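You operate a simulated robot arm through the tools that you are given. There is no shell and no other tool.

Carry out the task below with a simulated robot arm. There is one attempt and no reset: what you move stays moved.

## Task
Ease the pump gauge down to 5 bar; set its red pointer there.
Fine: use the vent button; then shut the fill lever and hold the gauge button till the return gauge agrees.

Only the result counts: the job must be done as asked and must still hold three seconds after the hand-in. Knocking over, shifting, dropping, spilling or breaking anything else fails it.

## Robot
A 6-joint arm with a two-finger gripper, fixed in place. Base frame: the origin is on the floor under the middle of its stand, x ahead of it, y to its left, z up. Units: m, degrees, N and s.
It reaches about 1.572 m from its shoulder. Its first joint turns from -166.0 to 166.0 degrees. Payload 2.45 kg.
The tool frame sits at the grasp point between the pads (the TCP): z along the fingers, y along the line on which they close. The tips reach 0.02 m beyond it. The gripper opens to 0.14 m; its body begins 0.168 m behind the TCP.
Orientation is told as [roll, pitch, yaw] about the base's x, y, z axes, in that order, counted from this pose: with the fingers straight down and closing along the base's y, the tool's x points along the base's -x, its y along +y and its z along -z.

## Interface
- The arm moves only by the tool play_rows. Its argument "commands" is text: rows parted by semicolons, each of 7 numbers parted by spaces: the gripper command, from -1 (shut) to 1 (fully open), values between in proportion, then the shift along the base's x, y, z in units of 25 mm (1.0 is 25 mm), then the turn, a rotation vector about the base's x, y, z in units of 4 degrees (1.0 is 4 degrees). In form: hand dx dy dz rx ry rz; .... A call has 1 to 20 rows; each row shifts and turns the commanded pose from where the row before left it. A call with a number of a shift or a turn outside -1 to 1 is refused whole. Rows are played at 5 a second. More than 0.05 m and 8.6 degrees between two rows, or a gripper value outside its range, and nothing of the call is played. Where a pose cannot be reached the arm comes as near as it can. A force on the tool above 60 N (or 10 N above the force at the start of the call, whichever is more), or a blocked arm, ends the call early, and 0.2 s more pass. The fingers move at their own pace (about 0.045 m/s each) and stop on an object; they squeeze with about 36 N. The grip force told is the motor's: it shows also when the fingers shut on nothing. Time passes only in rows, and 0.2 s behind the last, so rows that do not move let the fingers close. The reply holds the time, the measured pose of the TCP, the force on the tool along the base axes, the opening and the grip force, in the units named above and with some noise, with the torque about the TCP (base axes, N m) and any sound that the robot's microphone picked up.
- Cameras (640 x 400 px; columns grow to the right, rows downward): "scene" is fixed at [0.0508, 0.5003, 1.3453]; the picture's right is [-0.07, -1.00, 0.00], its down [-0.32, 0.02, -0.95] and it looks along [0.94, -0.07, -0.32] (base axes); focal length 314 px, centre (320, 200). "wrist" rides on the gripper at [0.078, 0.011, -0.209] in the tool frame; the picture's right is [-0.14, 0.99, 0.00], its down [-0.92, -0.13, -0.37] and it looks along [-0.36, -0.05, 0.93] (tool axes); focal length 280 px, centre (320, 200).
- capture(camera): a new picture of that camera. No time passes.
- measure_at(camera, pixels): there is no depth. For up to 12 entries [column, row, z] of the newest picture of that camera ("zoom" is the newest enlarged one), the place [x, y] in the base frame at which the ray of that pixel passes the height z, good to about 0.002 m. No time passes.
- close_up(camera, box): a new picture of the part [left, top, right, bottom] of that camera's present view, enlarged. No time passes.
- job_done(): hands the job in; it is judged then, once.

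Unless the task says otherwise, let go and move clear before handing in.

The tools are called after ">>>" by a JSON object that holds its "fn" and its "kwargs". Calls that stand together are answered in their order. play_rows: Moves the arm, as the interface text tells. Its arguments: {"type":"object","properties":{"commands":{"type":"string"}},"required":["commands"]} The other tools are called the same way: capture (camera) takes a picture; measure_at (camera, pixels) gives the place at which the rays of pixels pass given heights; close_up (camera, box) takes an enlarged picture of a part of a camera's view; job_done () hands the job in.

At the start:

```text
clock: 0.0
tool_pos: [0.6497, 0.4959, 1.2246]
orientation: [0.0, -0.1, 0.0]
contact_force: [0.4, -0.9, -0.2]
ft_torque: [0.02, -0.03, 0.01]
grip_width: 0.1401
grasp_force: 0.1
```

scene: 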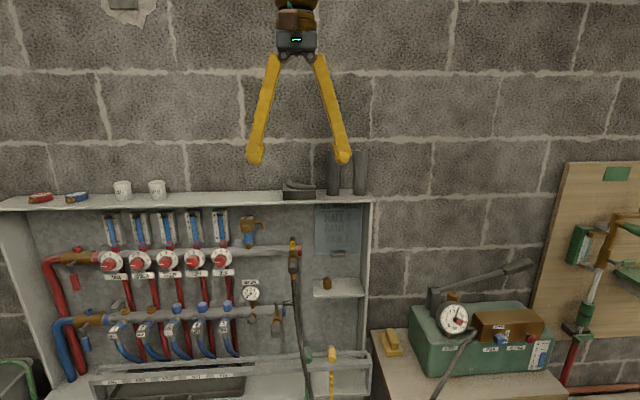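
wrist: 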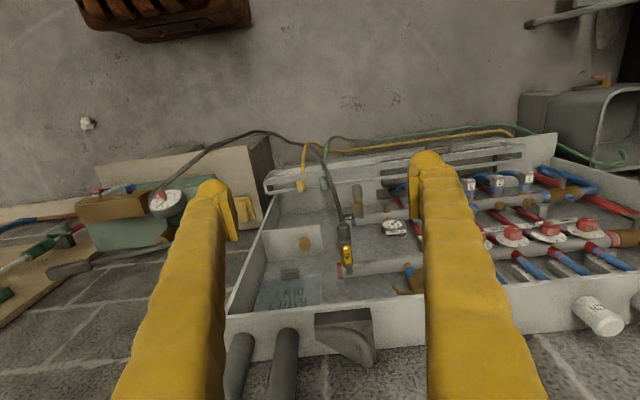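

The scene shows a manifold cabinet on the left and a green test pump with a gauge at about (453,318) and buttons near (500,340). I'll zoom in on the pump and the manifold to read labels.

>>> {"fn": "close_up", "kwargs": {"camera": "scene", "box": [400, 250, 560, 400]}}

>>> {"fn": "close_up", "kwargs": {"camera": "scene", "box": [220, 200, 380, 400]}}

>>> {"fn": "close_up", "kwargs": {"camera": "scene", "box": [30, 190, 250, 400]}}

```text
2.67 times, centred on (480, 325) of scene
```

zoom: 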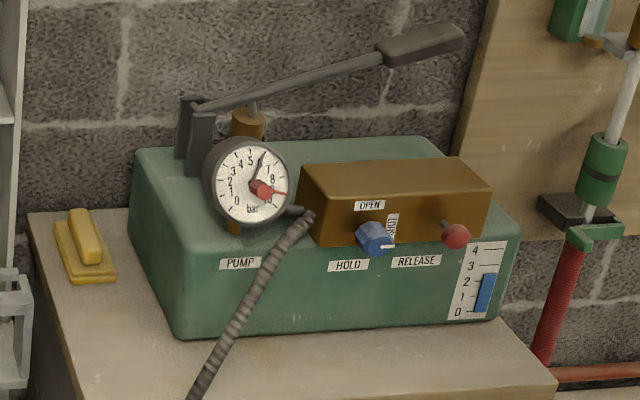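

```text
2.00 times, centred on (300, 300) of scene
```

zoom: 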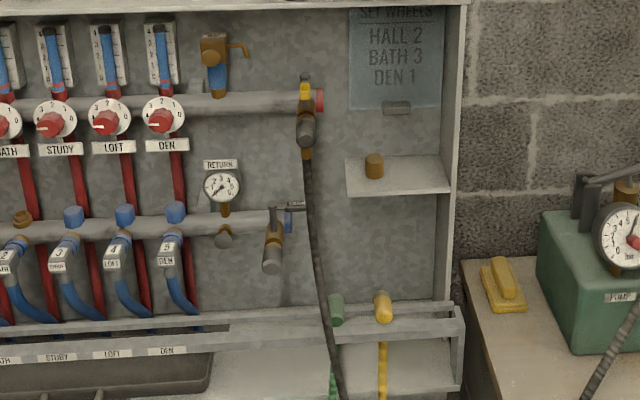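

```text
1.90 times, centred on (140, 295) of scene
```

zoom: 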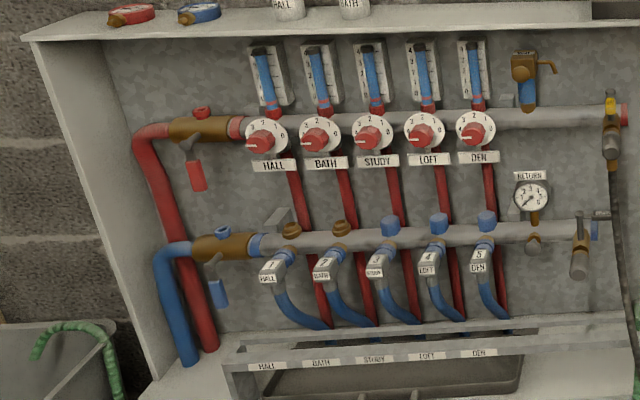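

The pump gauge needle appears to read about 6, its red pointer sits near 9, and the RELEASE button is at (513,338). The return gauge is at (250,293) with a button below it. Next I'll triangulate the key points using both cameras.

>>> {"fn": "measure_at", "kwargs": {"camera": "scene", "pixels": [[453, 318, 0.5], [453, 318, 0.6], [453, 318, 0.7], [453, 318, 0.8], [250, 293, 0.6], [250, 293, 0.7], [250, 293, 0.8], [250, 293, 0.9], [292, 250, 0.7], [292, 250, 0.8], [292, 250, 0.9], [292, 250, 1.0]]}}

>>> {"fn": "measure_at", "kwargs": {"camera": "wrist", "pixels": [[168, 201, 0.5], [168, 201, 0.6], [168, 201, 0.7], [168, 201, 0.8], [394, 228, 0.6], [394, 228, 0.7], [394, 228, 0.8], [394, 228, 0.9], [346, 255, 0.7], [346, 255, 0.8], [346, 255, 0.9], [346, 255, 1.0]]}}

>>> {"fn": "close_up", "kwargs": {"camera": "wrist", "box": [0, 120, 240, 300]}}

>>> {"fn": "close_up", "kwargs": {"camera": "wrist", "box": [230, 130, 440, 330]}}

```text
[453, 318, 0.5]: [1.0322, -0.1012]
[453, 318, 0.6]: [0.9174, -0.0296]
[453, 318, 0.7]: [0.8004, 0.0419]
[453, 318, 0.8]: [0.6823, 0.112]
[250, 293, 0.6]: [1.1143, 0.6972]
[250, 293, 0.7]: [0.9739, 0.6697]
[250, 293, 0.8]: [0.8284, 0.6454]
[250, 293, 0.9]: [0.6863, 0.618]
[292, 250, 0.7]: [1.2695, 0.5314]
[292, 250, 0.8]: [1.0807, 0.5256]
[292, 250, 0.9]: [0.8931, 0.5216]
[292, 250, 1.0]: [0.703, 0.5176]
```

```text
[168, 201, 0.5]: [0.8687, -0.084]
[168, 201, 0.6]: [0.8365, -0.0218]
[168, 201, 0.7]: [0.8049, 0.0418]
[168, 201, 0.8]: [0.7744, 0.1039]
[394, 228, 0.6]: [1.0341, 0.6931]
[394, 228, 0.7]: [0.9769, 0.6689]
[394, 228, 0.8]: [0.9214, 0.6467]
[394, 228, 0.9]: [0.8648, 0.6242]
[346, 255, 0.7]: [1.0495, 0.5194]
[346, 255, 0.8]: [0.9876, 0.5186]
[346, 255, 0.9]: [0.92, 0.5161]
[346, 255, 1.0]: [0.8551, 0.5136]
```

```text
2.22 times, centred on (120, 210) of wrist
```

zoom: 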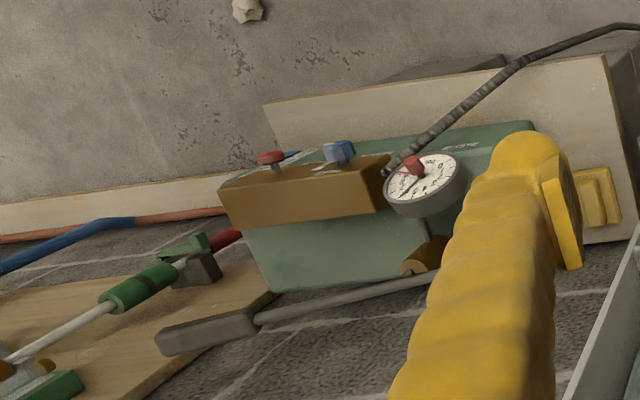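

```text
2.00 times, centred on (335, 230) of wrist
```

zoom: 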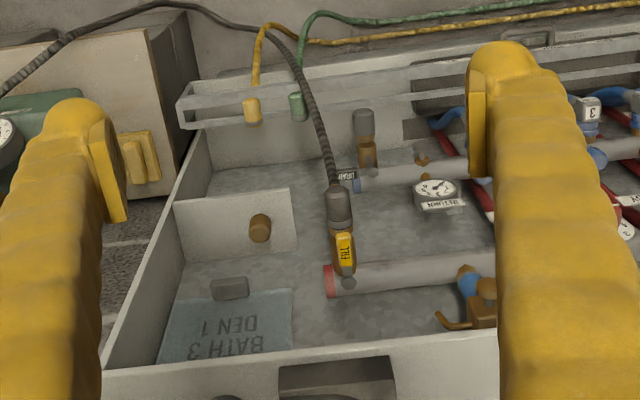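

Triangulation puts the pump gauge near (0.80, 0.04, 0.70), the return gauge near (0.976, 0.669, 0.70) and the FILL lever near (0.91, 0.52, 0.90). I'll bring the wrist camera toward the pump, tilting the fingers forward and closing them, staying well clear.

>>> {"fn": "play_rows", "kwargs": {"commands": "-1 -0.5 -0.9 0 0 -0.5 0; -1 -0.5 -0.9 0 0 -0.5 0; -1 -0.5 -0.9 0 0 -0.5 0; -1 -0.5 -0.9 0 0 -0.5 0; -1 -0.5 -0.9 0 0 -0.5 0; -1 -0.5 -0.9 -0.3 0 -0.5 0; -1 -0.5 -0.9 -0.3 0 -0.5 0; -1 -0.5 -0.9 -0.3 0 -0.5 0; -1 -0.5 -0.9 -0.3 0 -0.5 0; -1 -0.5 -0.9 -0.3 0 -0.5 0; -1 -0.5 -0.9 -0.3 0 -0.5 0; -1 -0.5 -0.9 -0.3 0 -0.5 0; -1 -0.5 -0.9 -0.3 0 -0.5 0; -1 -0.5 -0.9 -0.3 0 -0.5 0; -1 -0.5 -0.9 -0.3 0 -0.5 0; -1 -0.5 -0.9 -0.3 0 -0.5 0"}}

>>> {"fn": "capture", "kwargs": {"camera": "wrist"}}

>>> {"fn": "capture", "kwargs": {"camera": "scene"}}

```text
clock: 3.4
tool_pos: [0.4504, 0.1351, 1.1423]
orientation: [0.1, -32.1, 0.1]
contact_force: [0.2, -0.3, 0.0]
ft_torque: [0.01, -0.03, -0.02]
grip_width: 0.0004
grasp_force: 29.1
```

```text
taken
```

wrist: 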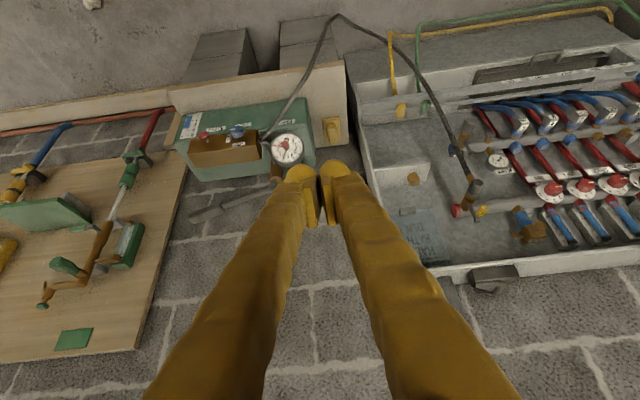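

```text
taken
```

scene: 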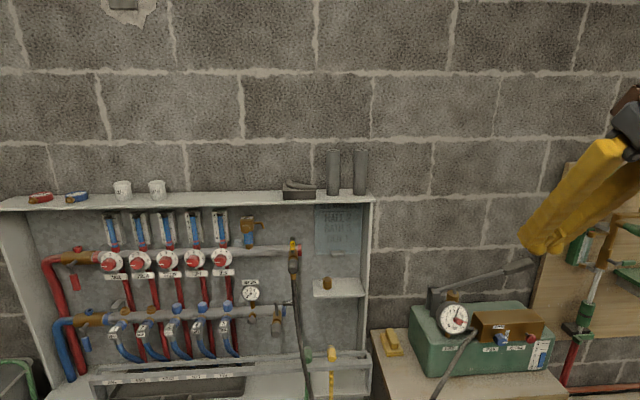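

The arm moved cleanly: the wrist view shows the gauge at (287,149), the red button at (204,135) and the blue knob at (237,131). I'll zoom in on the pump and triangulate again.

>>> {"fn": "close_up", "kwargs": {"camera": "wrist", "box": [170, 90, 320, 200]}}

>>> {"fn": "measure_at", "kwargs": {"camera": "wrist", "pixels": [[287, 149, 0.65], [287, 149, 0.7], [287, 149, 0.75], [204, 135, 0.6], [204, 135, 0.65], [204, 135, 0.7], [237, 131, 0.6], [237, 131, 0.65], [237, 131, 0.7]]}}

>>> {"fn": "measure_at", "kwargs": {"camera": "scene", "pixels": [[453, 318, 0.65], [453, 318, 0.7], [453, 318, 0.75], [531, 338, 0.6], [531, 338, 0.65], [531, 338, 0.7], [501, 339, 0.6], [501, 339, 0.65], [501, 339, 0.7]]}}

```text
3.64 times, centred on (245, 145) of wrist
```

zoom: 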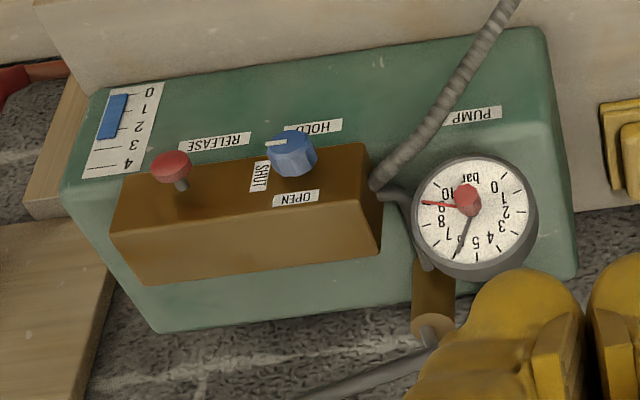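

```text
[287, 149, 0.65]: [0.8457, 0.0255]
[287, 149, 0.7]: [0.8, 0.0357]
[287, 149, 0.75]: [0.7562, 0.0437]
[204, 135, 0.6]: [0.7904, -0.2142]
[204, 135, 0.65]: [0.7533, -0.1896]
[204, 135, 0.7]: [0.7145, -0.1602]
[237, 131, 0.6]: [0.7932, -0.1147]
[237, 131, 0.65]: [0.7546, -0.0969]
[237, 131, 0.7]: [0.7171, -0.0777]
```

```text
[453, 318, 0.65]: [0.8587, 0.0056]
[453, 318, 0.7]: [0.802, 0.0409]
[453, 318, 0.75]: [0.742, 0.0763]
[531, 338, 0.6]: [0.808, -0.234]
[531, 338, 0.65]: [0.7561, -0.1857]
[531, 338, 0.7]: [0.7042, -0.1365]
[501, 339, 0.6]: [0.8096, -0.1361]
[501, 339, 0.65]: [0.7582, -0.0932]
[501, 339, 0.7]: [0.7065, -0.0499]
```

The pump detail is clear: needle at about 6 bar, red pointer at 9, HOLD knob indexed to SHUT, red RELEASE button near (0.755, -0.187, 0.65). Before acting I need to know which control is the "vent button" and which is the "gauge button", so I'll zoom in on the manifold labels.

>>> {"fn": "close_up", "kwargs": {"camera": "scene", "box": [225, 205, 310, 260]}}

>>> {"fn": "close_up", "kwargs": {"camera": "scene", "box": [225, 270, 310, 340]}}

>>> {"fn": "close_up", "kwargs": {"camera": "wrist", "box": [440, 130, 580, 250]}}

>>> {"fn": "close_up", "kwargs": {"camera": "scene", "box": [300, 200, 375, 310]}}

>>> {"fn": "close_up", "kwargs": {"camera": "scene", "box": [430, 290, 560, 380]}}

```text
7.27 times, centred on (268, 232) of scene
```

zoom: 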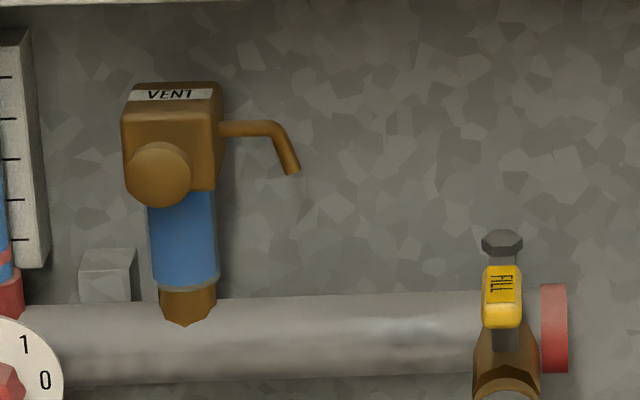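

```text
5.71 times, centred on (268, 305) of scene
```

zoom: 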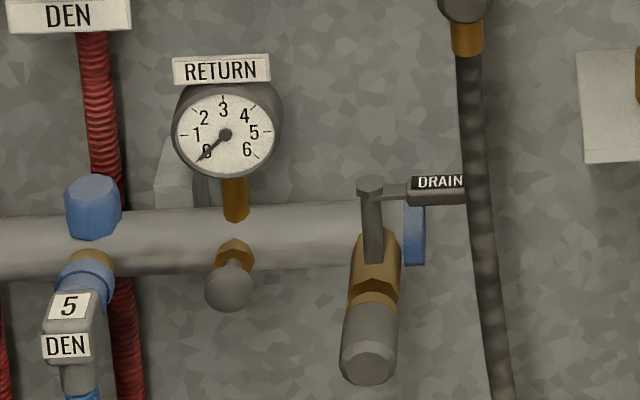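

```text
3.33 times, centred on (510, 190) of wrist
```

zoom: 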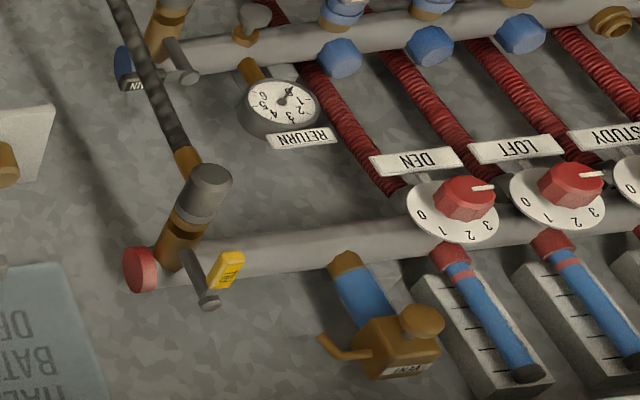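

```text
3.64 times, centred on (338, 255) of scene
```

zoom: 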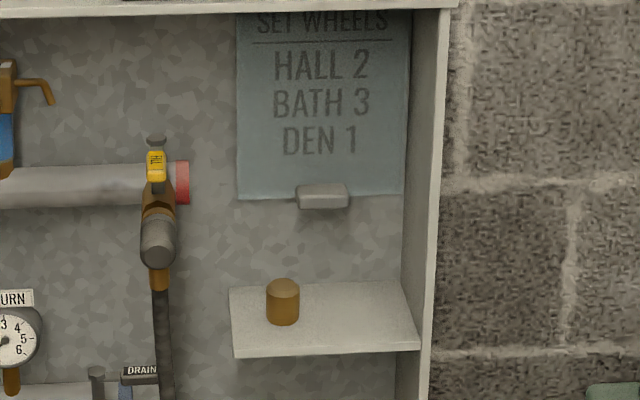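

```text
4.44 times, centred on (495, 335) of scene
```

zoom: 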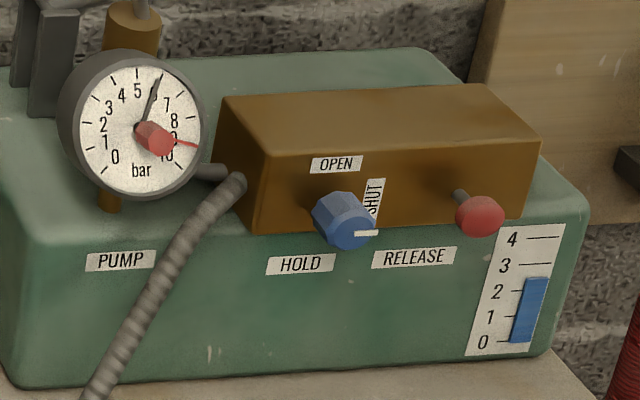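

The labels settle it. VENT is the brass block on the supply pipe, with a round brass button at scene (246,229). FILL is the yellow lever at (292,240), and the return gauge has a grey push button below it at (253,320). I'll triangulate those points.

>>> {"fn": "measure_at", "kwargs": {"camera": "scene", "pixels": [[245.6, 228.6, 0.85], [245.6, 228.6, 0.9], [245.6, 228.6, 0.95], [245.6, 228.6, 1.0], [292.5, 237.5, 0.85], [292.5, 237.5, 0.9], [292.5, 237.5, 0.95], [292.5, 237.5, 1.0], [252.5, 320, 0.55], [252.5, 320, 0.6], [252.5, 320, 0.65], [252.5, 320, 0.7]]}}

>>> {"fn": "measure_at", "kwargs": {"camera": "wrist", "pixels": [[540.3, 226, 0.85], [540.3, 226, 0.9], [540.3, 226, 0.95], [540.3, 226, 1.0], [476.5, 220, 0.85], [476.5, 220, 0.9], [476.5, 220, 0.95], [476.5, 220, 1.0], [490.5, 134.5, 0.55], [490.5, 134.5, 0.6], [490.5, 134.5, 0.65], [490.5, 134.5, 0.7]]}}

```text
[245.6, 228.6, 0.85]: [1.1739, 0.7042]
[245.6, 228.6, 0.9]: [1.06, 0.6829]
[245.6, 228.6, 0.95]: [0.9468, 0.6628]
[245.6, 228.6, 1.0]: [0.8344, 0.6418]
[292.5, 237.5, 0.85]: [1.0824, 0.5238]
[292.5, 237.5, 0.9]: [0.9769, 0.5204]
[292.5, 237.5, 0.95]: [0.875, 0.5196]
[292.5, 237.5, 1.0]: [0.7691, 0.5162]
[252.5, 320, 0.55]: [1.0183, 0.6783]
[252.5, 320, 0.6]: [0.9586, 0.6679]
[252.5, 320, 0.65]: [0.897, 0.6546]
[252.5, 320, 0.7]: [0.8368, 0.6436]
```

```text
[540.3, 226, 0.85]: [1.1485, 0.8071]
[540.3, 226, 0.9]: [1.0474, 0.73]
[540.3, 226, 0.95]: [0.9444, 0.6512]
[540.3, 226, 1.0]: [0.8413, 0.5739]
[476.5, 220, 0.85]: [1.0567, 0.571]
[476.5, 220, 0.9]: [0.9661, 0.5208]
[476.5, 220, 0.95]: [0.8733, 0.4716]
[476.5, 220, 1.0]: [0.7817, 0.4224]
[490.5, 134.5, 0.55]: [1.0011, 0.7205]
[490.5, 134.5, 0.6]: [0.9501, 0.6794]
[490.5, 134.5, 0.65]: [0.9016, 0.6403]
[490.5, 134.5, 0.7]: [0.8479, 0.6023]
```

Triangulated: VENT button ≈ (0.955, 0.663, 0.945), FILL pivot ≈ (0.975, 0.521, 0.90), gauge button ≈ (0.92, 0.658, 0.63). I'll move to a point in front of the manifold with the fingers nearly horizontal for a better look.

>>> {"fn": "play_rows", "kwargs": {"commands": "-1 0.05 0.85 -0.2 0 -0.6 0; -1 0.05 0.85 -0.2 0 -0.6 0; -1 0.05 0.85 -0.2 0 -0.6 0; -1 0.05 0.85 -0.2 0 -0.6 0; -1 0.05 0.85 -0.2 0 -0.6 0; -1 0.05 0.85 -0.2 0 -0.6 0; -1 0.05 0.85 -0.2 0 -0.6 0; -1 0.05 0.85 -0.2 0 -0.6 0; -1 0.05 0.85 -0.2 0 -0.6 0; -1 0.05 0.85 -0.2 0 -0.6 0; -1 0.05 0.85 -0.2 0 -0.6 0; -1 0.05 0.85 -0.2 0 -0.6 0; -1 0.05 0.85 -0.2 0 -0.6 0; -1 0.05 0.85 -0.2 0 -0.6 0; -1 0.05 0.85 -0.2 0 -0.6 0; -1 0.05 0.85 -0.2 0 -0.6 0; -1 0.05 0.85 -0.2 0 -0.6 0; -1 0.05 0.85 -0.2 0 -0.6 0; -1 0.05 0.85 -0.2 0 -0.6 0; -1 0.05 0.85 -0.2 0 -0.6 0"}}

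>>> {"fn": "capture", "kwargs": {"camera": "wrist"}}

>>> {"fn": "capture", "kwargs": {"camera": "scene"}}

```text
clock: 7.6
tool_pos: [0.4749, 0.5603, 1.0405]
orientation: [-0.4, -80.1, 0.4]
contact_force: [-0.6, -0.7, -0.3]
ft_torque: [-0.03, -0.01, -0.03]
grip_width: 0.0
grasp_force: 29.9
```

```text
taken
```

wrist: 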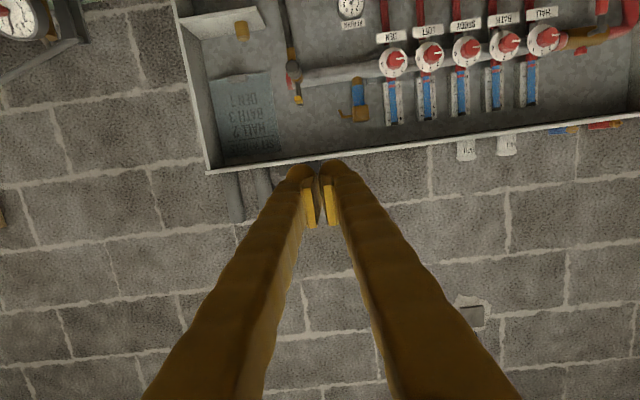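

```text
taken
```

scene: 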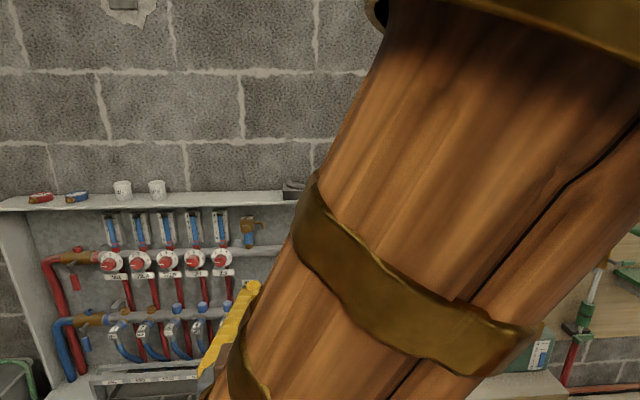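

The forearm now blocks the scene camera, but the wrist view shows the pump gauge at the top left (20,18) as well as FILL (296,85) and VENT (360,100). I'll zoom in on all of them.

>>> {"fn": "close_up", "kwargs": {"camera": "wrist", "box": [0, 0, 60, 40]}}

>>> {"fn": "close_up", "kwargs": {"camera": "wrist", "box": [250, 0, 400, 140]}}

>>> {"fn": "measure_at", "kwargs": {"camera": "wrist", "pixels": [[360, 115, 0.9], [360, 115, 0.95], [360, 115, 1.0], [299, 101, 0.85], [299, 101, 0.9], [299, 101, 0.95], [210, 173, 1.0], [210, 173, 1.05], [210, 173, 1.1], [210, 173, 1.15], [430, 145, 1.05], [430, 145, 1.1]]}}

```text
10.00 times, centred on (30, 20) of wrist
```

zoom: 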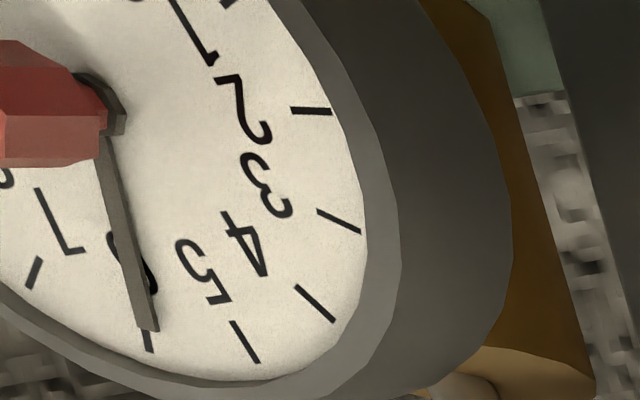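

```text
2.86 times, centred on (325, 70) of wrist
```

zoom: 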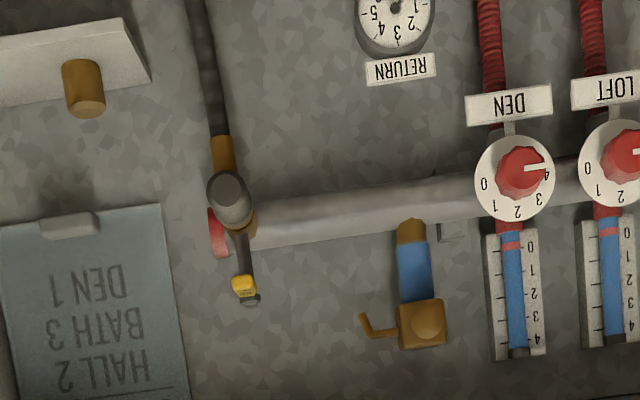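

```text
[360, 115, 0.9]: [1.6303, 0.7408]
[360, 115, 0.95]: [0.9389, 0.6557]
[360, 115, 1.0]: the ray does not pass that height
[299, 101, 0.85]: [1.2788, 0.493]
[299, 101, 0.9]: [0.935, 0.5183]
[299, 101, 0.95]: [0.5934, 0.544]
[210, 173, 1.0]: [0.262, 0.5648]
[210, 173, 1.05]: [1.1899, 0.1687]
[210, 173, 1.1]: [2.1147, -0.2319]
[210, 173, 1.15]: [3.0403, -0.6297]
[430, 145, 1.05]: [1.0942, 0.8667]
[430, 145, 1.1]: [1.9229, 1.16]
```

The close-up shows the needle right at about 6.0. The shelf's lower front edge works out to about x=0.93, z=1.035, so the vent button at ≈(0.967, 0.665, 0.941) is reachable with horizontal fingers. I'll move to a stand-off in front of it.

>>> {"fn": "play_rows", "kwargs": {"commands": "-1 0.6 0.25 -0.3 0 -0.2 0; -1 0.8 0.3 -0.3 0 -0.2 0; -1 0.8 0.3 -0.3 0 -0.2 0; -1 0.8 0.3 -0.3 0 -0.2 0; -1 0.8 0.3 -0.3 0 -0.2 0; -1 0.8 0.3 -0.3 0 -0.2 0; -1 0.8 0.3 -0.3 0 -0.2 0; -1 0.8 0.3 -0.3 0 -0.2 0; -1 0.8 0.3 -0.3 0 -0.2 0; -1 0.8 0.3 -0.3 0 -0.2 0; -1 0.8 0.3 -0.3 0 -0.2 0; -1 0.8 0.3 -0.3 0 -0.2 0; -1 0.8 0.3 -0.3 0 -0.1 0; -1 0.8 0.3 -0.1 0 0 0; -1 0.8 0 0 0 0 0; -1 0.8 0 0 0 0 0; -1 0.8 0 0 0 0 0; -1 0.8 0 0 0 0 0"}}

>>> {"fn": "capture", "kwargs": {"camera": "wrist"}}

>>> {"fn": "capture", "kwargs": {"camera": "scene"}}

```text
clock: 11.4
tool_pos: [0.8277, 0.6643, 0.9423]
orientation: [-148.5, -90.0, 148.5]
contact_force: [-0.4, -1.4, 0.8]
ft_torque: [0.0, 0.02, -0.03]
grip_width: 0.0
grasp_force: 29.0
```

```text
taken
```

wrist: 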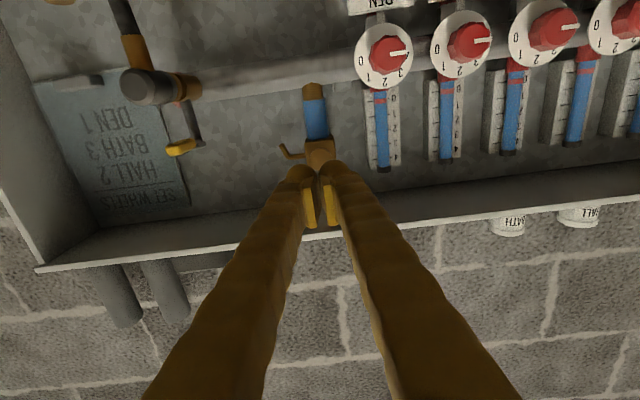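

```text
taken
```

scene: 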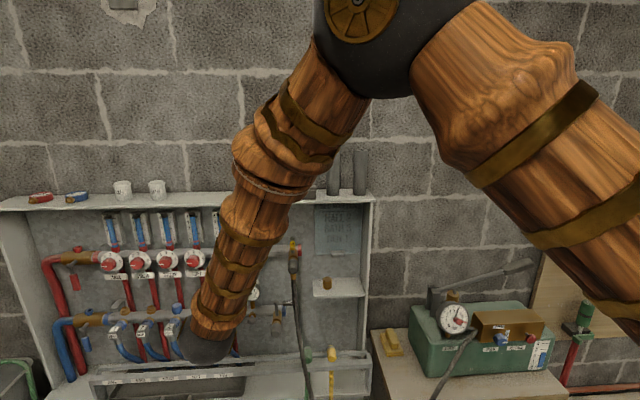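

From this pose the scene camera sees the pump gauge again (453,318), so I can watch it while venting. I'll zoom in on the vent block just beyond the fingertips at (320,152) and take a baseline gauge reading.

>>> {"fn": "close_up", "kwargs": {"camera": "wrist", "box": [270, 70, 390, 230]}}

>>> {"fn": "close_up", "kwargs": {"camera": "scene", "box": [433, 303, 473, 333]}}

>>> {"fn": "close_up", "kwargs": {"camera": "scene", "box": [200, 200, 320, 340]}}

```text
2.50 times, centred on (330, 150) of wrist
```

zoom: 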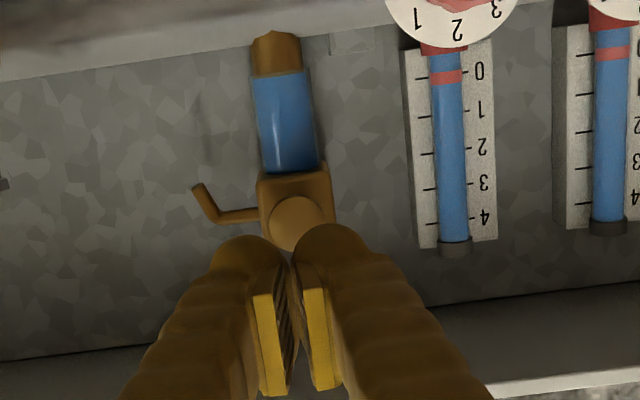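

```text
13.33 times, centred on (453, 318) of scene
```

zoom: 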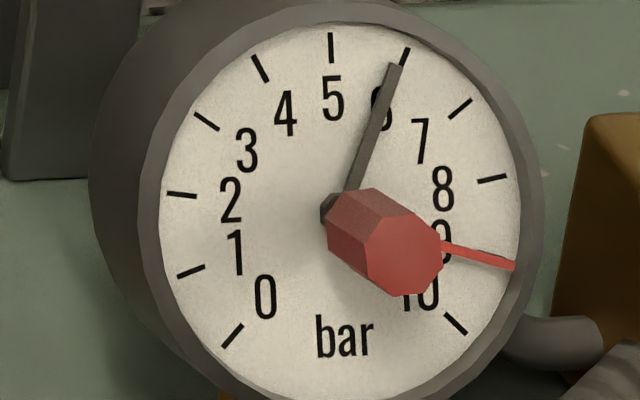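

```text
2.86 times, centred on (260, 270) of scene
```

zoom: 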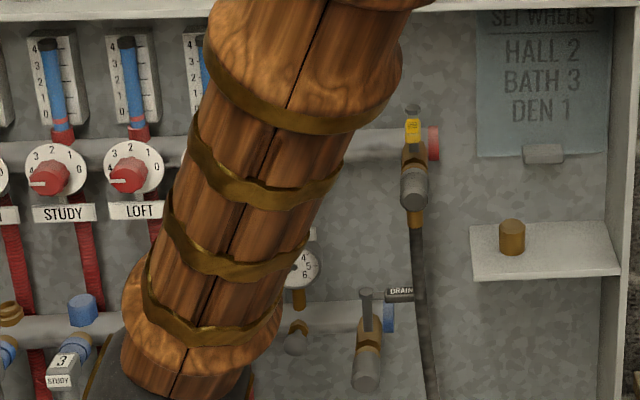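

The needle reads about 6.0 in this baseline. The vent button at wrist pixel (321,159) sits almost on the tool axis, but between the two fingertip lobes, so I'll shift 15 mm in +y to centre one lobe on it. Then I'll approach to a few cm short.

>>> {"fn": "play_rows", "kwargs": {"commands": "-1 0.3 0.32 0.06 0 0 0; -1 0.5 0.31 0.06 0 0 0; -1 0.6 0 0 0 0 0; -1 0.6 0 0 0 0 0; -1 0.5 0 0 0 0 0; -1 0.5 0 0 0 0 0; -1 0.2 0 0 0 0 0"}}

>>> {"fn": "close_up", "kwargs": {"camera": "wrist", "box": [250, 100, 410, 220]}}

>>> {"fn": "capture", "kwargs": {"camera": "scene"}}

```text
clock: 13.0
tool_pos: [0.9086, 0.6783, 0.9451]
orientation: [-157.0, -90.0, 157.0]
contact_force: [0.7, -0.6, -0.7]
ft_torque: [0.01, -0.02, 0.02]
grip_width: 0.0
grasp_force: 28.9
```

```text
3.33 times, centred on (330, 160) of wrist
```

zoom: 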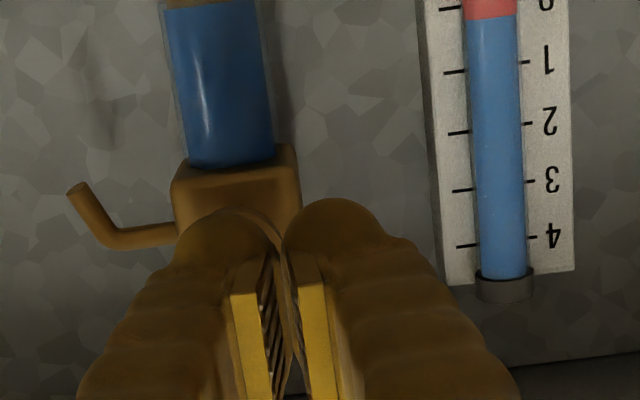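

```text
taken
```

scene: 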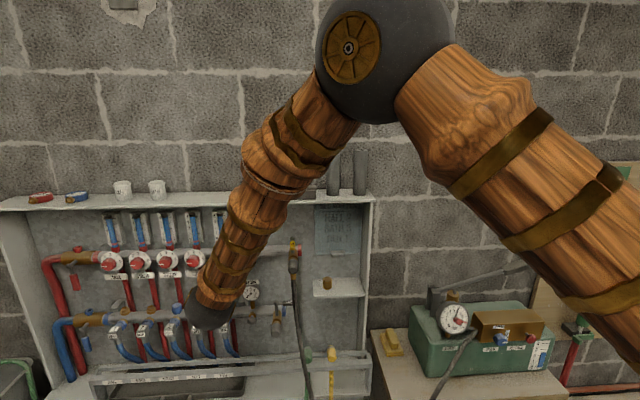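

The left lobe is now in front of the button (its rim shows around zoom (255,225)), with the tip at x≈0.929. I'll creep forward in small steps, watching the force.

>>> {"fn": "play_rows", "kwargs": {"commands": "-1 0.16 0 0 0 0 0; -1 0.16 0 0 0 0 0; -1 0.16 0 0 0 0 0; -1 0.16 0 0 0 0 0"}}

>>> {"fn": "close_up", "kwargs": {"camera": "scene", "box": [433, 303, 473, 333]}}

>>> {"fn": "close_up", "kwargs": {"camera": "wrist", "box": [270, 120, 370, 200]}}

```text
clock: 14.0
tool_pos: [0.9254, 0.6797, 0.9443]
orientation: [-140.5, -90.0, 140.5]
contact_force: [-0.8, -0.6, -1.2]
ft_torque: [-0.03, 0.02, 0.03]
grip_width: 0.0
grasp_force: 29.7
```

```text
13.33 times, centred on (453, 318) of scene
```

zoom: 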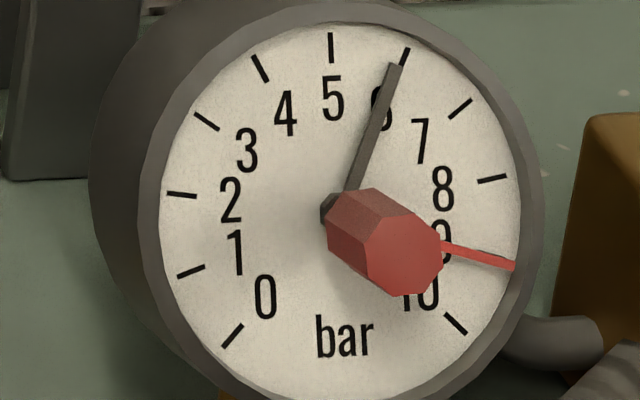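

```text
5.00 times, centred on (320, 160) of wrist
```

zoom: 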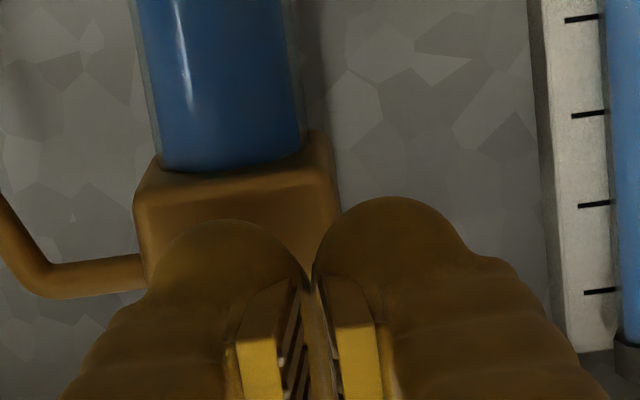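

No contact yet: force is about 1 N and the needle is unchanged near 6. I'll continue in 2 mm steps.

>>> {"fn": "play_rows", "kwargs": {"commands": "-1 0.08 0 0 0 0 0; -1 0.08 0 0 0 0 0; -1 0.08 0 0 0 0 0; -1 0.08 0 0 0 0 0"}}

>>> {"fn": "close_up", "kwargs": {"camera": "scene", "box": [433, 303, 473, 333]}}

```text
clock: 15.0
tool_pos: [0.9334, 0.6807, 0.9449]
orientation: [-150.5, -90.0, 150.6]
contact_force: [0.0, 0.7, 0.8]
ft_torque: [0.0, 0.01, 0.02]
grip_width: 0.0001
grasp_force: 29.3
```

```text
13.33 times, centred on (453, 318) of scene
```

zoom: 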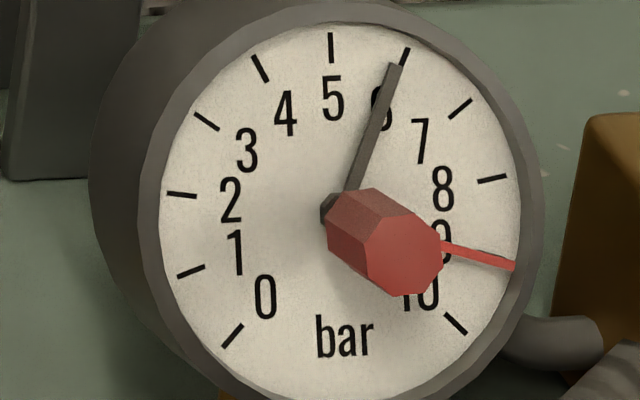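

Still no contact, with the tip at x≈0.953 and the needle unchanged. I'll keep creeping 2 mm per row.

>>> {"fn": "play_rows", "kwargs": {"commands": "-1 0.08 0 0 0 0 0; -1 0.08 0 0 0 0 0; -1 0.08 0 0 0 0 0"}}

>>> {"fn": "close_up", "kwargs": {"camera": "scene", "box": [433, 303, 473, 333]}}

>>> {"fn": "close_up", "kwargs": {"camera": "wrist", "box": [270, 120, 370, 200]}}

```text
clock: 15.8
tool_pos: [0.9382, 0.6795, 0.9449]
orientation: [-142.2, -89.8, 142.3]
contact_force: [-2.0, 0.2, -0.7]
ft_torque: [-0.02, 0.04, -0.01]
grip_width: 0.0002
grasp_force: 29.5
```

```text
13.33 times, centred on (453, 318) of scene
```

zoom: 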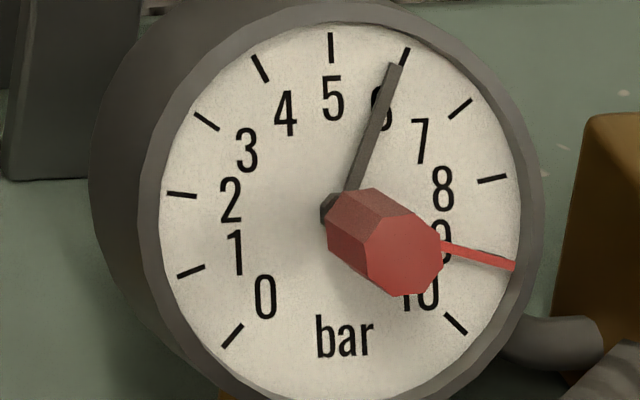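

```text
5.00 times, centred on (320, 160) of wrist
```

zoom: 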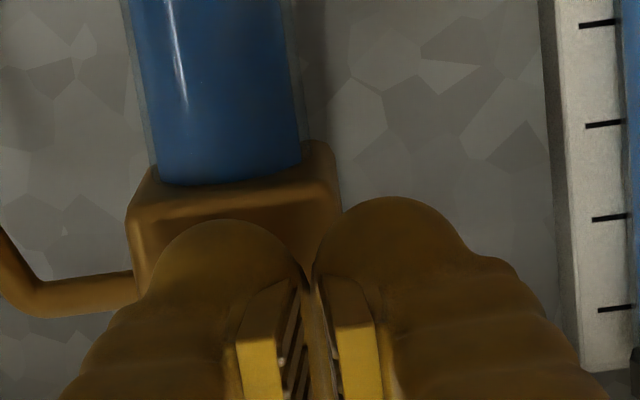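

A reaction of about −2 N in x suggests first contact at TCP x≈0.938. I'll press in one more small step and check.

>>> {"fn": "play_rows", "kwargs": {"commands": "-1 0.08 0 0 0 0 0"}}

>>> {"fn": "close_up", "kwargs": {"camera": "scene", "box": [433, 303, 473, 333]}}

```text
clock: 16.2
tool_pos: [0.941, 0.6799, 0.9445]
orientation: [-149.9, -89.8, 149.9]
contact_force: [-2.8, 1.3, 1.5]
ft_torque: [0.0, 0.02, -0.01]
grip_width: 0.0
grasp_force: 29.3
heard: click
```

```text
13.33 times, centred on (453, 318) of scene
```

zoom: 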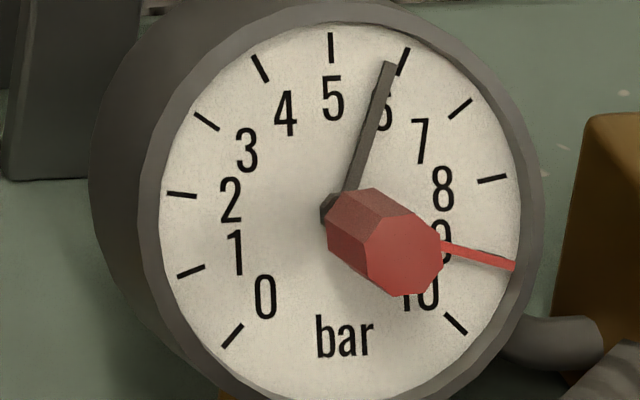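

There was a click and the needle has begun to fall (tip moved from about x=395 to 389, roughly 5.9). Holding still for a short time to measure the venting rate.

>>> {"fn": "play_rows", "kwargs": {"commands": "-1 0 0 0 0 0 0"}}

>>> {"fn": "close_up", "kwargs": {"camera": "scene", "box": [433, 303, 473, 333]}}

```text
clock: 16.6
tool_pos: [0.9411, 0.6791, 0.9454]
orientation: [-151.3, -89.9, 151.4]
contact_force: [-3.8, -0.3, 0.6]
ft_torque: [0.0, -0.04, -0.04]
grip_width: 0.0002
grasp_force: 29.0
```

```text
13.33 times, centred on (453, 318) of scene
```

zoom: 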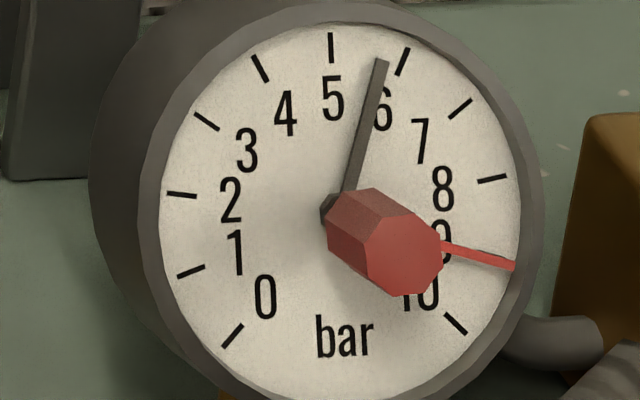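

The needle tip has moved to about x=382. Using the dial ticks as reference I read about 5.64, falling roughly 0.26 bar/s; 5.0 should put the tip near x≈336. I'll hold another ~1.0 s and re-check.

>>> {"fn": "play_rows", "kwargs": {"commands": "-1 0 0 0 0 0 0; -1 0 0 0 0 0 0; -1 0 0 0 0 0 0; -1 0 0 0 0 0 0"}}

>>> {"fn": "close_up", "kwargs": {"camera": "scene", "box": [433, 303, 473, 333]}}

```text
clock: 17.6
tool_pos: [0.9409, 0.6789, 0.945]
orientation: [-149.5, -89.9, 149.5]
contact_force: [-3.3, -1.0, 0.7]
ft_torque: [-0.02, 0.03, -0.07]
grip_width: 0.0
grasp_force: 30.0
```

```text
13.33 times, centred on (453, 318) of scene
```

zoom: 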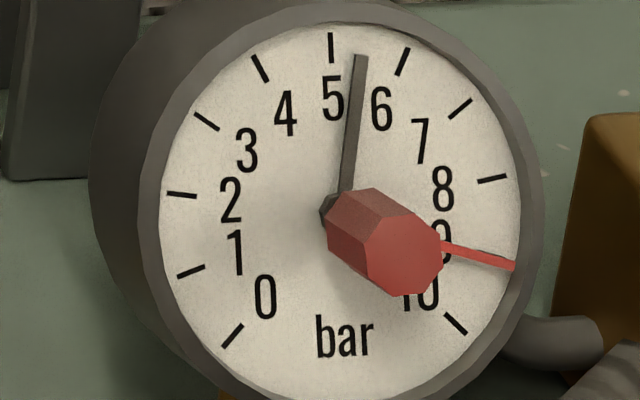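

The tip is now near x=361, which I estimate at 5.34, moving about 21 px/s. I'll hold ~0.6 s more and check.

>>> {"fn": "play_rows", "kwargs": {"commands": "-1 0 0 0 0 0 0; -1 0 0 0 0 0 0"}}

>>> {"fn": "close_up", "kwargs": {"camera": "scene", "box": [433, 303, 473, 333]}}

```text
clock: 18.2
tool_pos: [0.9429, 0.6783, 0.945]
orientation: [-149.0, -89.9, 149.0]
contact_force: [-3.7, -0.9, 0.4]
ft_torque: [-0.02, 0.04, -0.03]
grip_width: 0.0
grasp_force: 29.6
```

```text
13.33 times, centred on (453, 318) of scene
```

zoom: 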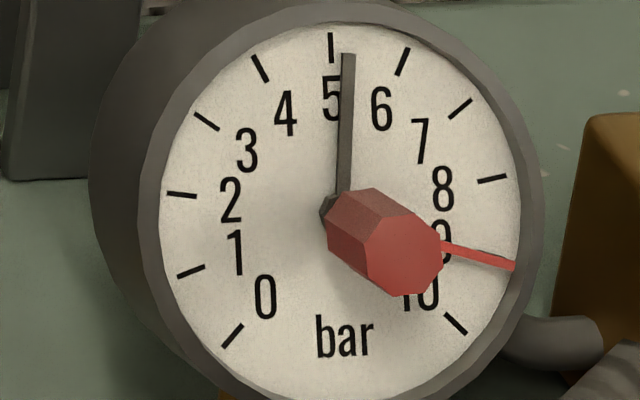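

The tip is near x=348, about 5.15 by my estimate. Overshoot would be hard to undo, so I'll back off now to close the vent and take an accurate reading.

>>> {"fn": "play_rows", "kwargs": {"commands": "-1 -0.4 0 0 0 0 0; -1 -0.4 0 0 0 0 0"}}

>>> {"fn": "close_up", "kwargs": {"camera": "scene", "box": [433, 303, 473, 333]}}

```text
clock: 18.8
tool_pos: [0.9215, 0.6804, 0.944]
orientation: [-171.8, -89.9, 171.9]
contact_force: [-0.1, -0.1, -0.2]
ft_torque: [-0.04, -0.01, 0.04]
grip_width: 0.0001
grasp_force: 29.4
```

```text
13.33 times, centred on (453, 318) of scene
```

zoom: 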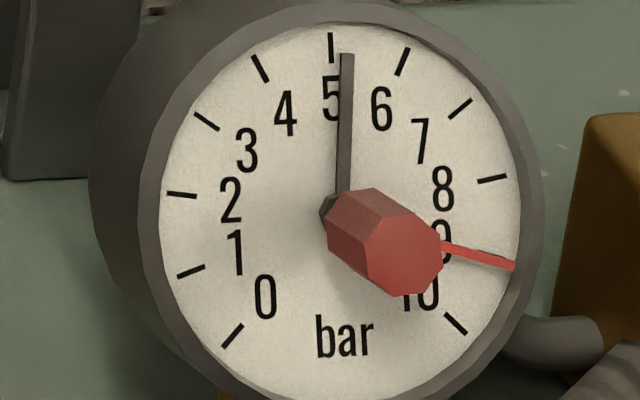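

After release the tip sits near x=347. I'll take a tighter close-up on the needle and the 5 tick to measure more precisely.

>>> {"fn": "close_up", "kwargs": {"camera": "scene", "box": [444, 304, 464, 318]}}

>>> {"fn": "close_up", "kwargs": {"camera": "scene", "box": [438, 302, 470, 334]}}

```text
16.00 times, centred on (454, 311) of scene
```

zoom: 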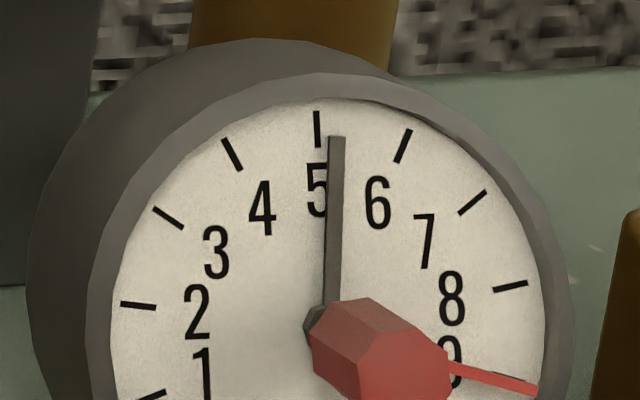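

```text
12.50 times, centred on (454, 318) of scene
```

zoom: 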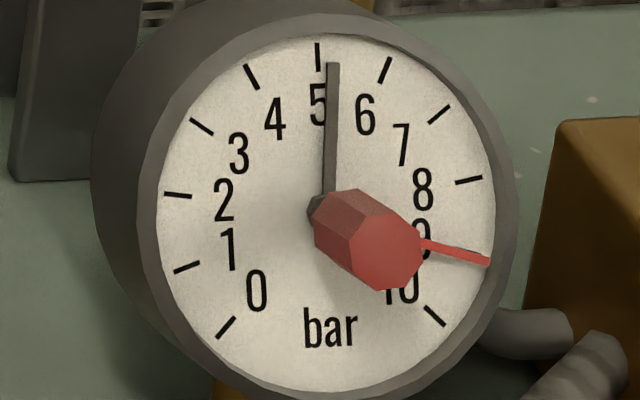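

By the dial geometry the needle reads about 5.16. I'll give one brief press (about 0.3 s open, expected −0.09 bar), then retract and re-read.

>>> {"fn": "play_rows", "kwargs": {"commands": "-1 0.4 0 0 0 0 0; -1 0.32 0 0 0 0 0; -1 0.08 0 0 0 0 0; -1 0 0 0 0 0 0; -1 -0.4 0 0 0 0 0; -1 -0.4 0 0 0 0 0"}}

>>> {"fn": "close_up", "kwargs": {"camera": "scene", "box": [444, 304, 464, 318]}}

>>> {"fn": "close_up", "kwargs": {"camera": "scene", "box": [433, 303, 473, 333]}}

```text
clock: 20.2
tool_pos: [0.9203, 0.6805, 0.9438]
orientation: [-173.0, -90.0, 173.0]
contact_force: [1.0, -0.1, 0.2]
ft_torque: [0.0, 0.0, -0.02]
grip_width: 0.0001
grasp_force: 29.3
heard: click
```

```text
16.00 times, centred on (454, 311) of scene
```

zoom: 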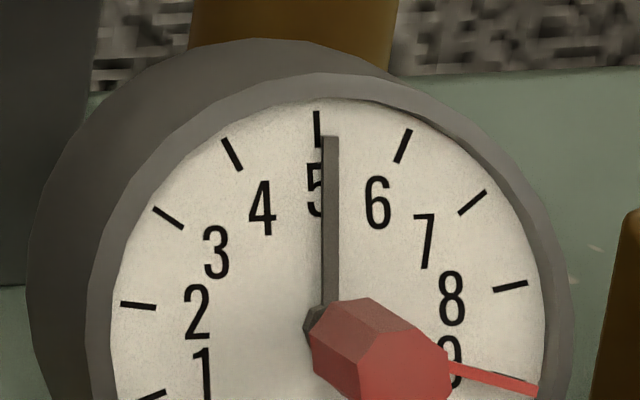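

```text
13.33 times, centred on (453, 318) of scene
```

zoom: 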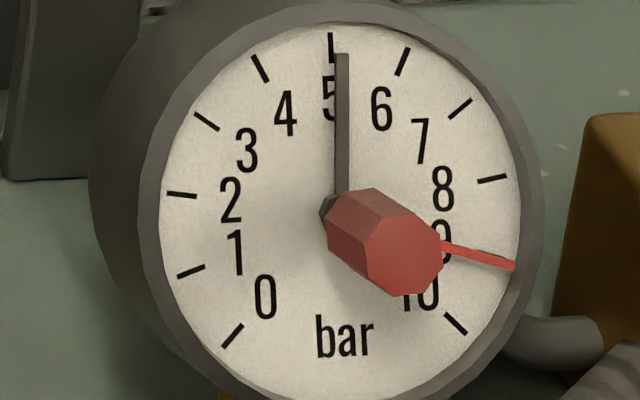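

The needle is now about 5.09 (tip x≈330 in the 16x view; true 5.0 should be near x≈322). One more identical short press should land it at about 5.0.

>>> {"fn": "play_rows", "kwargs": {"commands": "-1 0.4 0 0 0 0 0; -1 0.32 0 0 0 0 0; -1 0.08 0 0 0 0 0; -1 0 0 0 0 0 0; -1 -0.4 0 0 0 0 0; -1 -0.4 0 0 0 0 0"}}

>>> {"fn": "close_up", "kwargs": {"camera": "scene", "box": [444, 304, 464, 318]}}

>>> {"fn": "close_up", "kwargs": {"camera": "scene", "box": [433, 303, 473, 333]}}

```text
clock: 21.6
tool_pos: [0.9217, 0.6803, 0.9444]
orientation: [-170.3, -89.9, 170.3]
contact_force: [1.1, 0.3, -0.8]
ft_torque: [0.03, -0.01, 0.0]
grip_width: 0.0
grasp_force: 29.6
heard: click
```

```text
16.00 times, centred on (454, 311) of scene
```

zoom: 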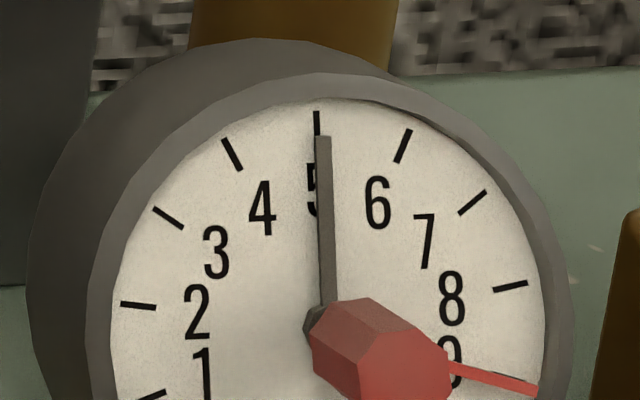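

```text
13.33 times, centred on (453, 318) of scene
```

zoom: 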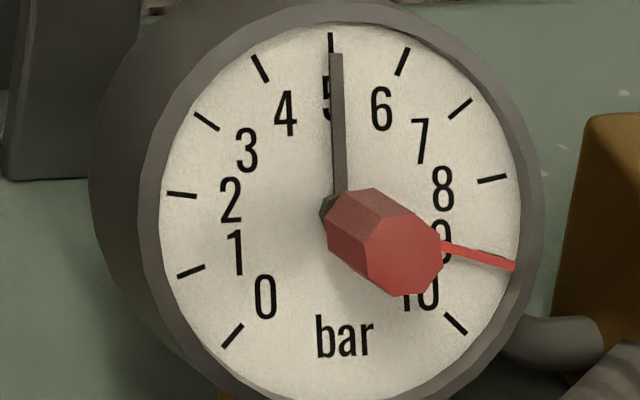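

The needle now points parallel to the 5 tick direction, about 5.0. Next I'll retract from the cabinet and go to the pump to verify the needle head-on and set the red pointer. I estimate the gauge faces up about 22°.

>>> {"fn": "play_rows", "kwargs": {"commands": "-1 -0.6 0 0 0 0 0; -1 -1 0 0 0 0 0; -1 -1 0 0 0 0 0; -1 -1 0 0 0 0 0; -1 -1 0 0 0 0 0; -1 -1 0 0 0 0 0; -1 -1 0 0 0 0 0; -1 -1 -0.3 0 0 0 0; -1 -1 -0.6 0 0 0 0; -1 -1 -0.9 0 0 0 0; -1 -1 -1 0 0 0.3 0; -1 -0.5 -1 0 0 0.4 0; -1 -0.3 -1 0 0 0.4 0; -1 0 -1 0 0 0.4 0; -1 0 -1 0 0 0.4 0; -1 0 -1 0 0 0.4 0; -1 0 -1 0 0 0.4 0; -1 0 -1 0 0 0.4 0; -1 0 -1 0 0 0.4 0; -1 0 -1 0 0 0.4 0"}}

>>> {"fn": "play_rows", "kwargs": {"commands": "-1 0 -1 0 0 0.4 0; -1 0 -1 0 0 0.4 0; -1 0 -1 0 0 0.4 0; -1 0 -1 0 0 0.4 0; -1 0 -1 0 0 0.4 0; -1 0 -1 -0.3 0 0 0; -1 0 -1 -0.5 0 0 0; -1 0 -1 -0.5 0 0 0; -1 0 -1 -0.5 0 0 0; -1 0 -1 -0.5 0 0 0; -1 0 -1 -0.5 0 0 0; -1 0 -1 -0.5 0 0 0; -1 0 -0.7 -0.5 0 0 0; -1 0 -0.4 -0.5 0 0 0"}}

>>> {"fn": "capture", "kwargs": {"camera": "wrist"}}

>>> {"fn": "capture", "kwargs": {"camera": "scene"}}

```text
clock: 25.8
tool_pos: [0.6349, 0.3861, 0.9436]
orientation: [0.0, -74.4, 0.1]
contact_force: [-0.1, 0.0, -0.7]
ft_torque: [0.03, 0.02, 0.0]
grip_width: 0.0002
grasp_force: 29.1
```

```text
clock: 28.8
tool_pos: [0.7443, 0.1498, 0.9201]
orientation: [-4.2, -65.8, 3.3]
contact_force: [-0.2, -0.3, -0.2]
ft_torque: [-0.01, 0.01, 0.01]
grip_width: 0.0002
grasp_force: 29.5
out of reach, approached as far as the arm can: row 3, 4, 5, 6, 7, 8, 9, 10, 11, 12, 13, 14
```

```text
taken
```

wrist: 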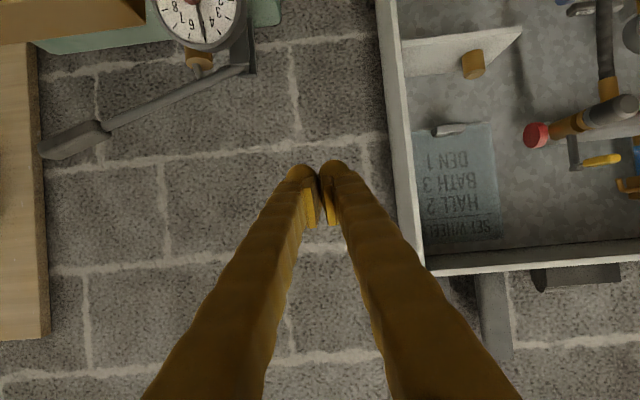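

```text
taken
```

scene: 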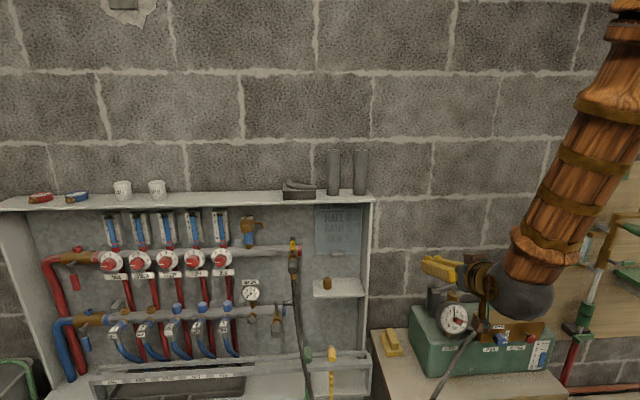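

The arm can't fold close enough for that head-on pose and stopped at (0.744, 0.150, 0.920), but the wrist view shows the gauge at (200,15). I'll zoom in for a second reading of the needle.

>>> {"fn": "close_up", "kwargs": {"camera": "wrist", "box": [165, 0, 245, 50]}}

>>> {"fn": "close_up", "kwargs": {"camera": "scene", "box": [444, 304, 464, 318]}}

```text
8.00 times, centred on (205, 25) of wrist
```

zoom: 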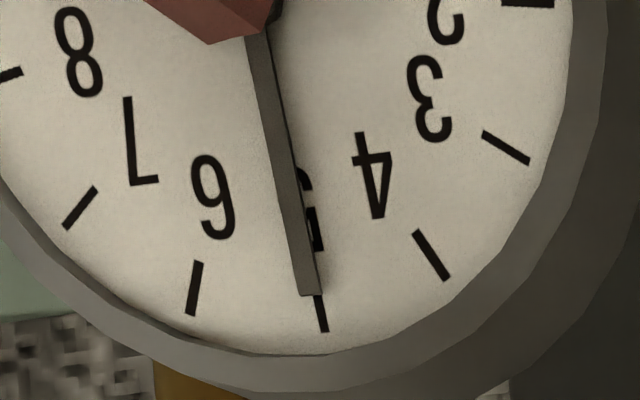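

```text
16.00 times, centred on (454, 311) of scene
```

zoom: 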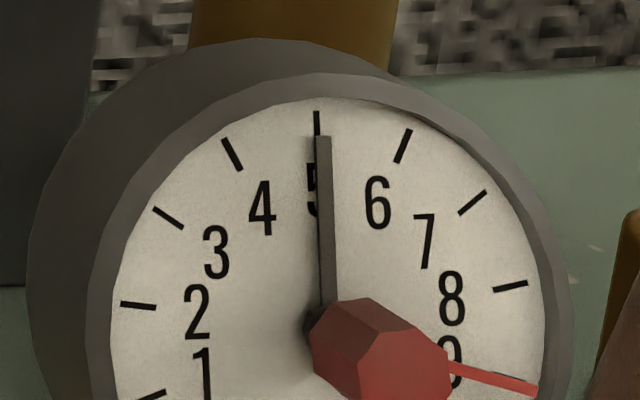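

From this second viewpoint the needle lies exactly along the 5-tick direction, so the pump gauge is at 5.0 bar. Next I'll locate the dial centre and red knob precisely by triangulation for gripping.

>>> {"fn": "measure_at", "kwargs": {"camera": "wrist", "pixels": [[197, 0.2, 0.66], [197, 0.2, 0.68], [197, 0.2, 0.7], [197, 0.2, 0.72]]}}

>>> {"fn": "measure_at", "kwargs": {"camera": "scene", "pixels": [[454.34, 318.9, 0.66], [454.34, 318.9, 0.68], [454.34, 318.9, 0.7], [454.34, 318.9, 0.72]]}}

```text
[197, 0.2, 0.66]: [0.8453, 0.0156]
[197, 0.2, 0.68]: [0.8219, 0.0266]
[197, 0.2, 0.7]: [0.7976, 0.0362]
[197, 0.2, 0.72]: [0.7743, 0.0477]
```

```text
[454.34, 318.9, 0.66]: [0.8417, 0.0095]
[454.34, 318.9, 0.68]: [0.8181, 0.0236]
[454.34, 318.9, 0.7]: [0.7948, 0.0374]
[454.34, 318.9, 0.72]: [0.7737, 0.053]
```

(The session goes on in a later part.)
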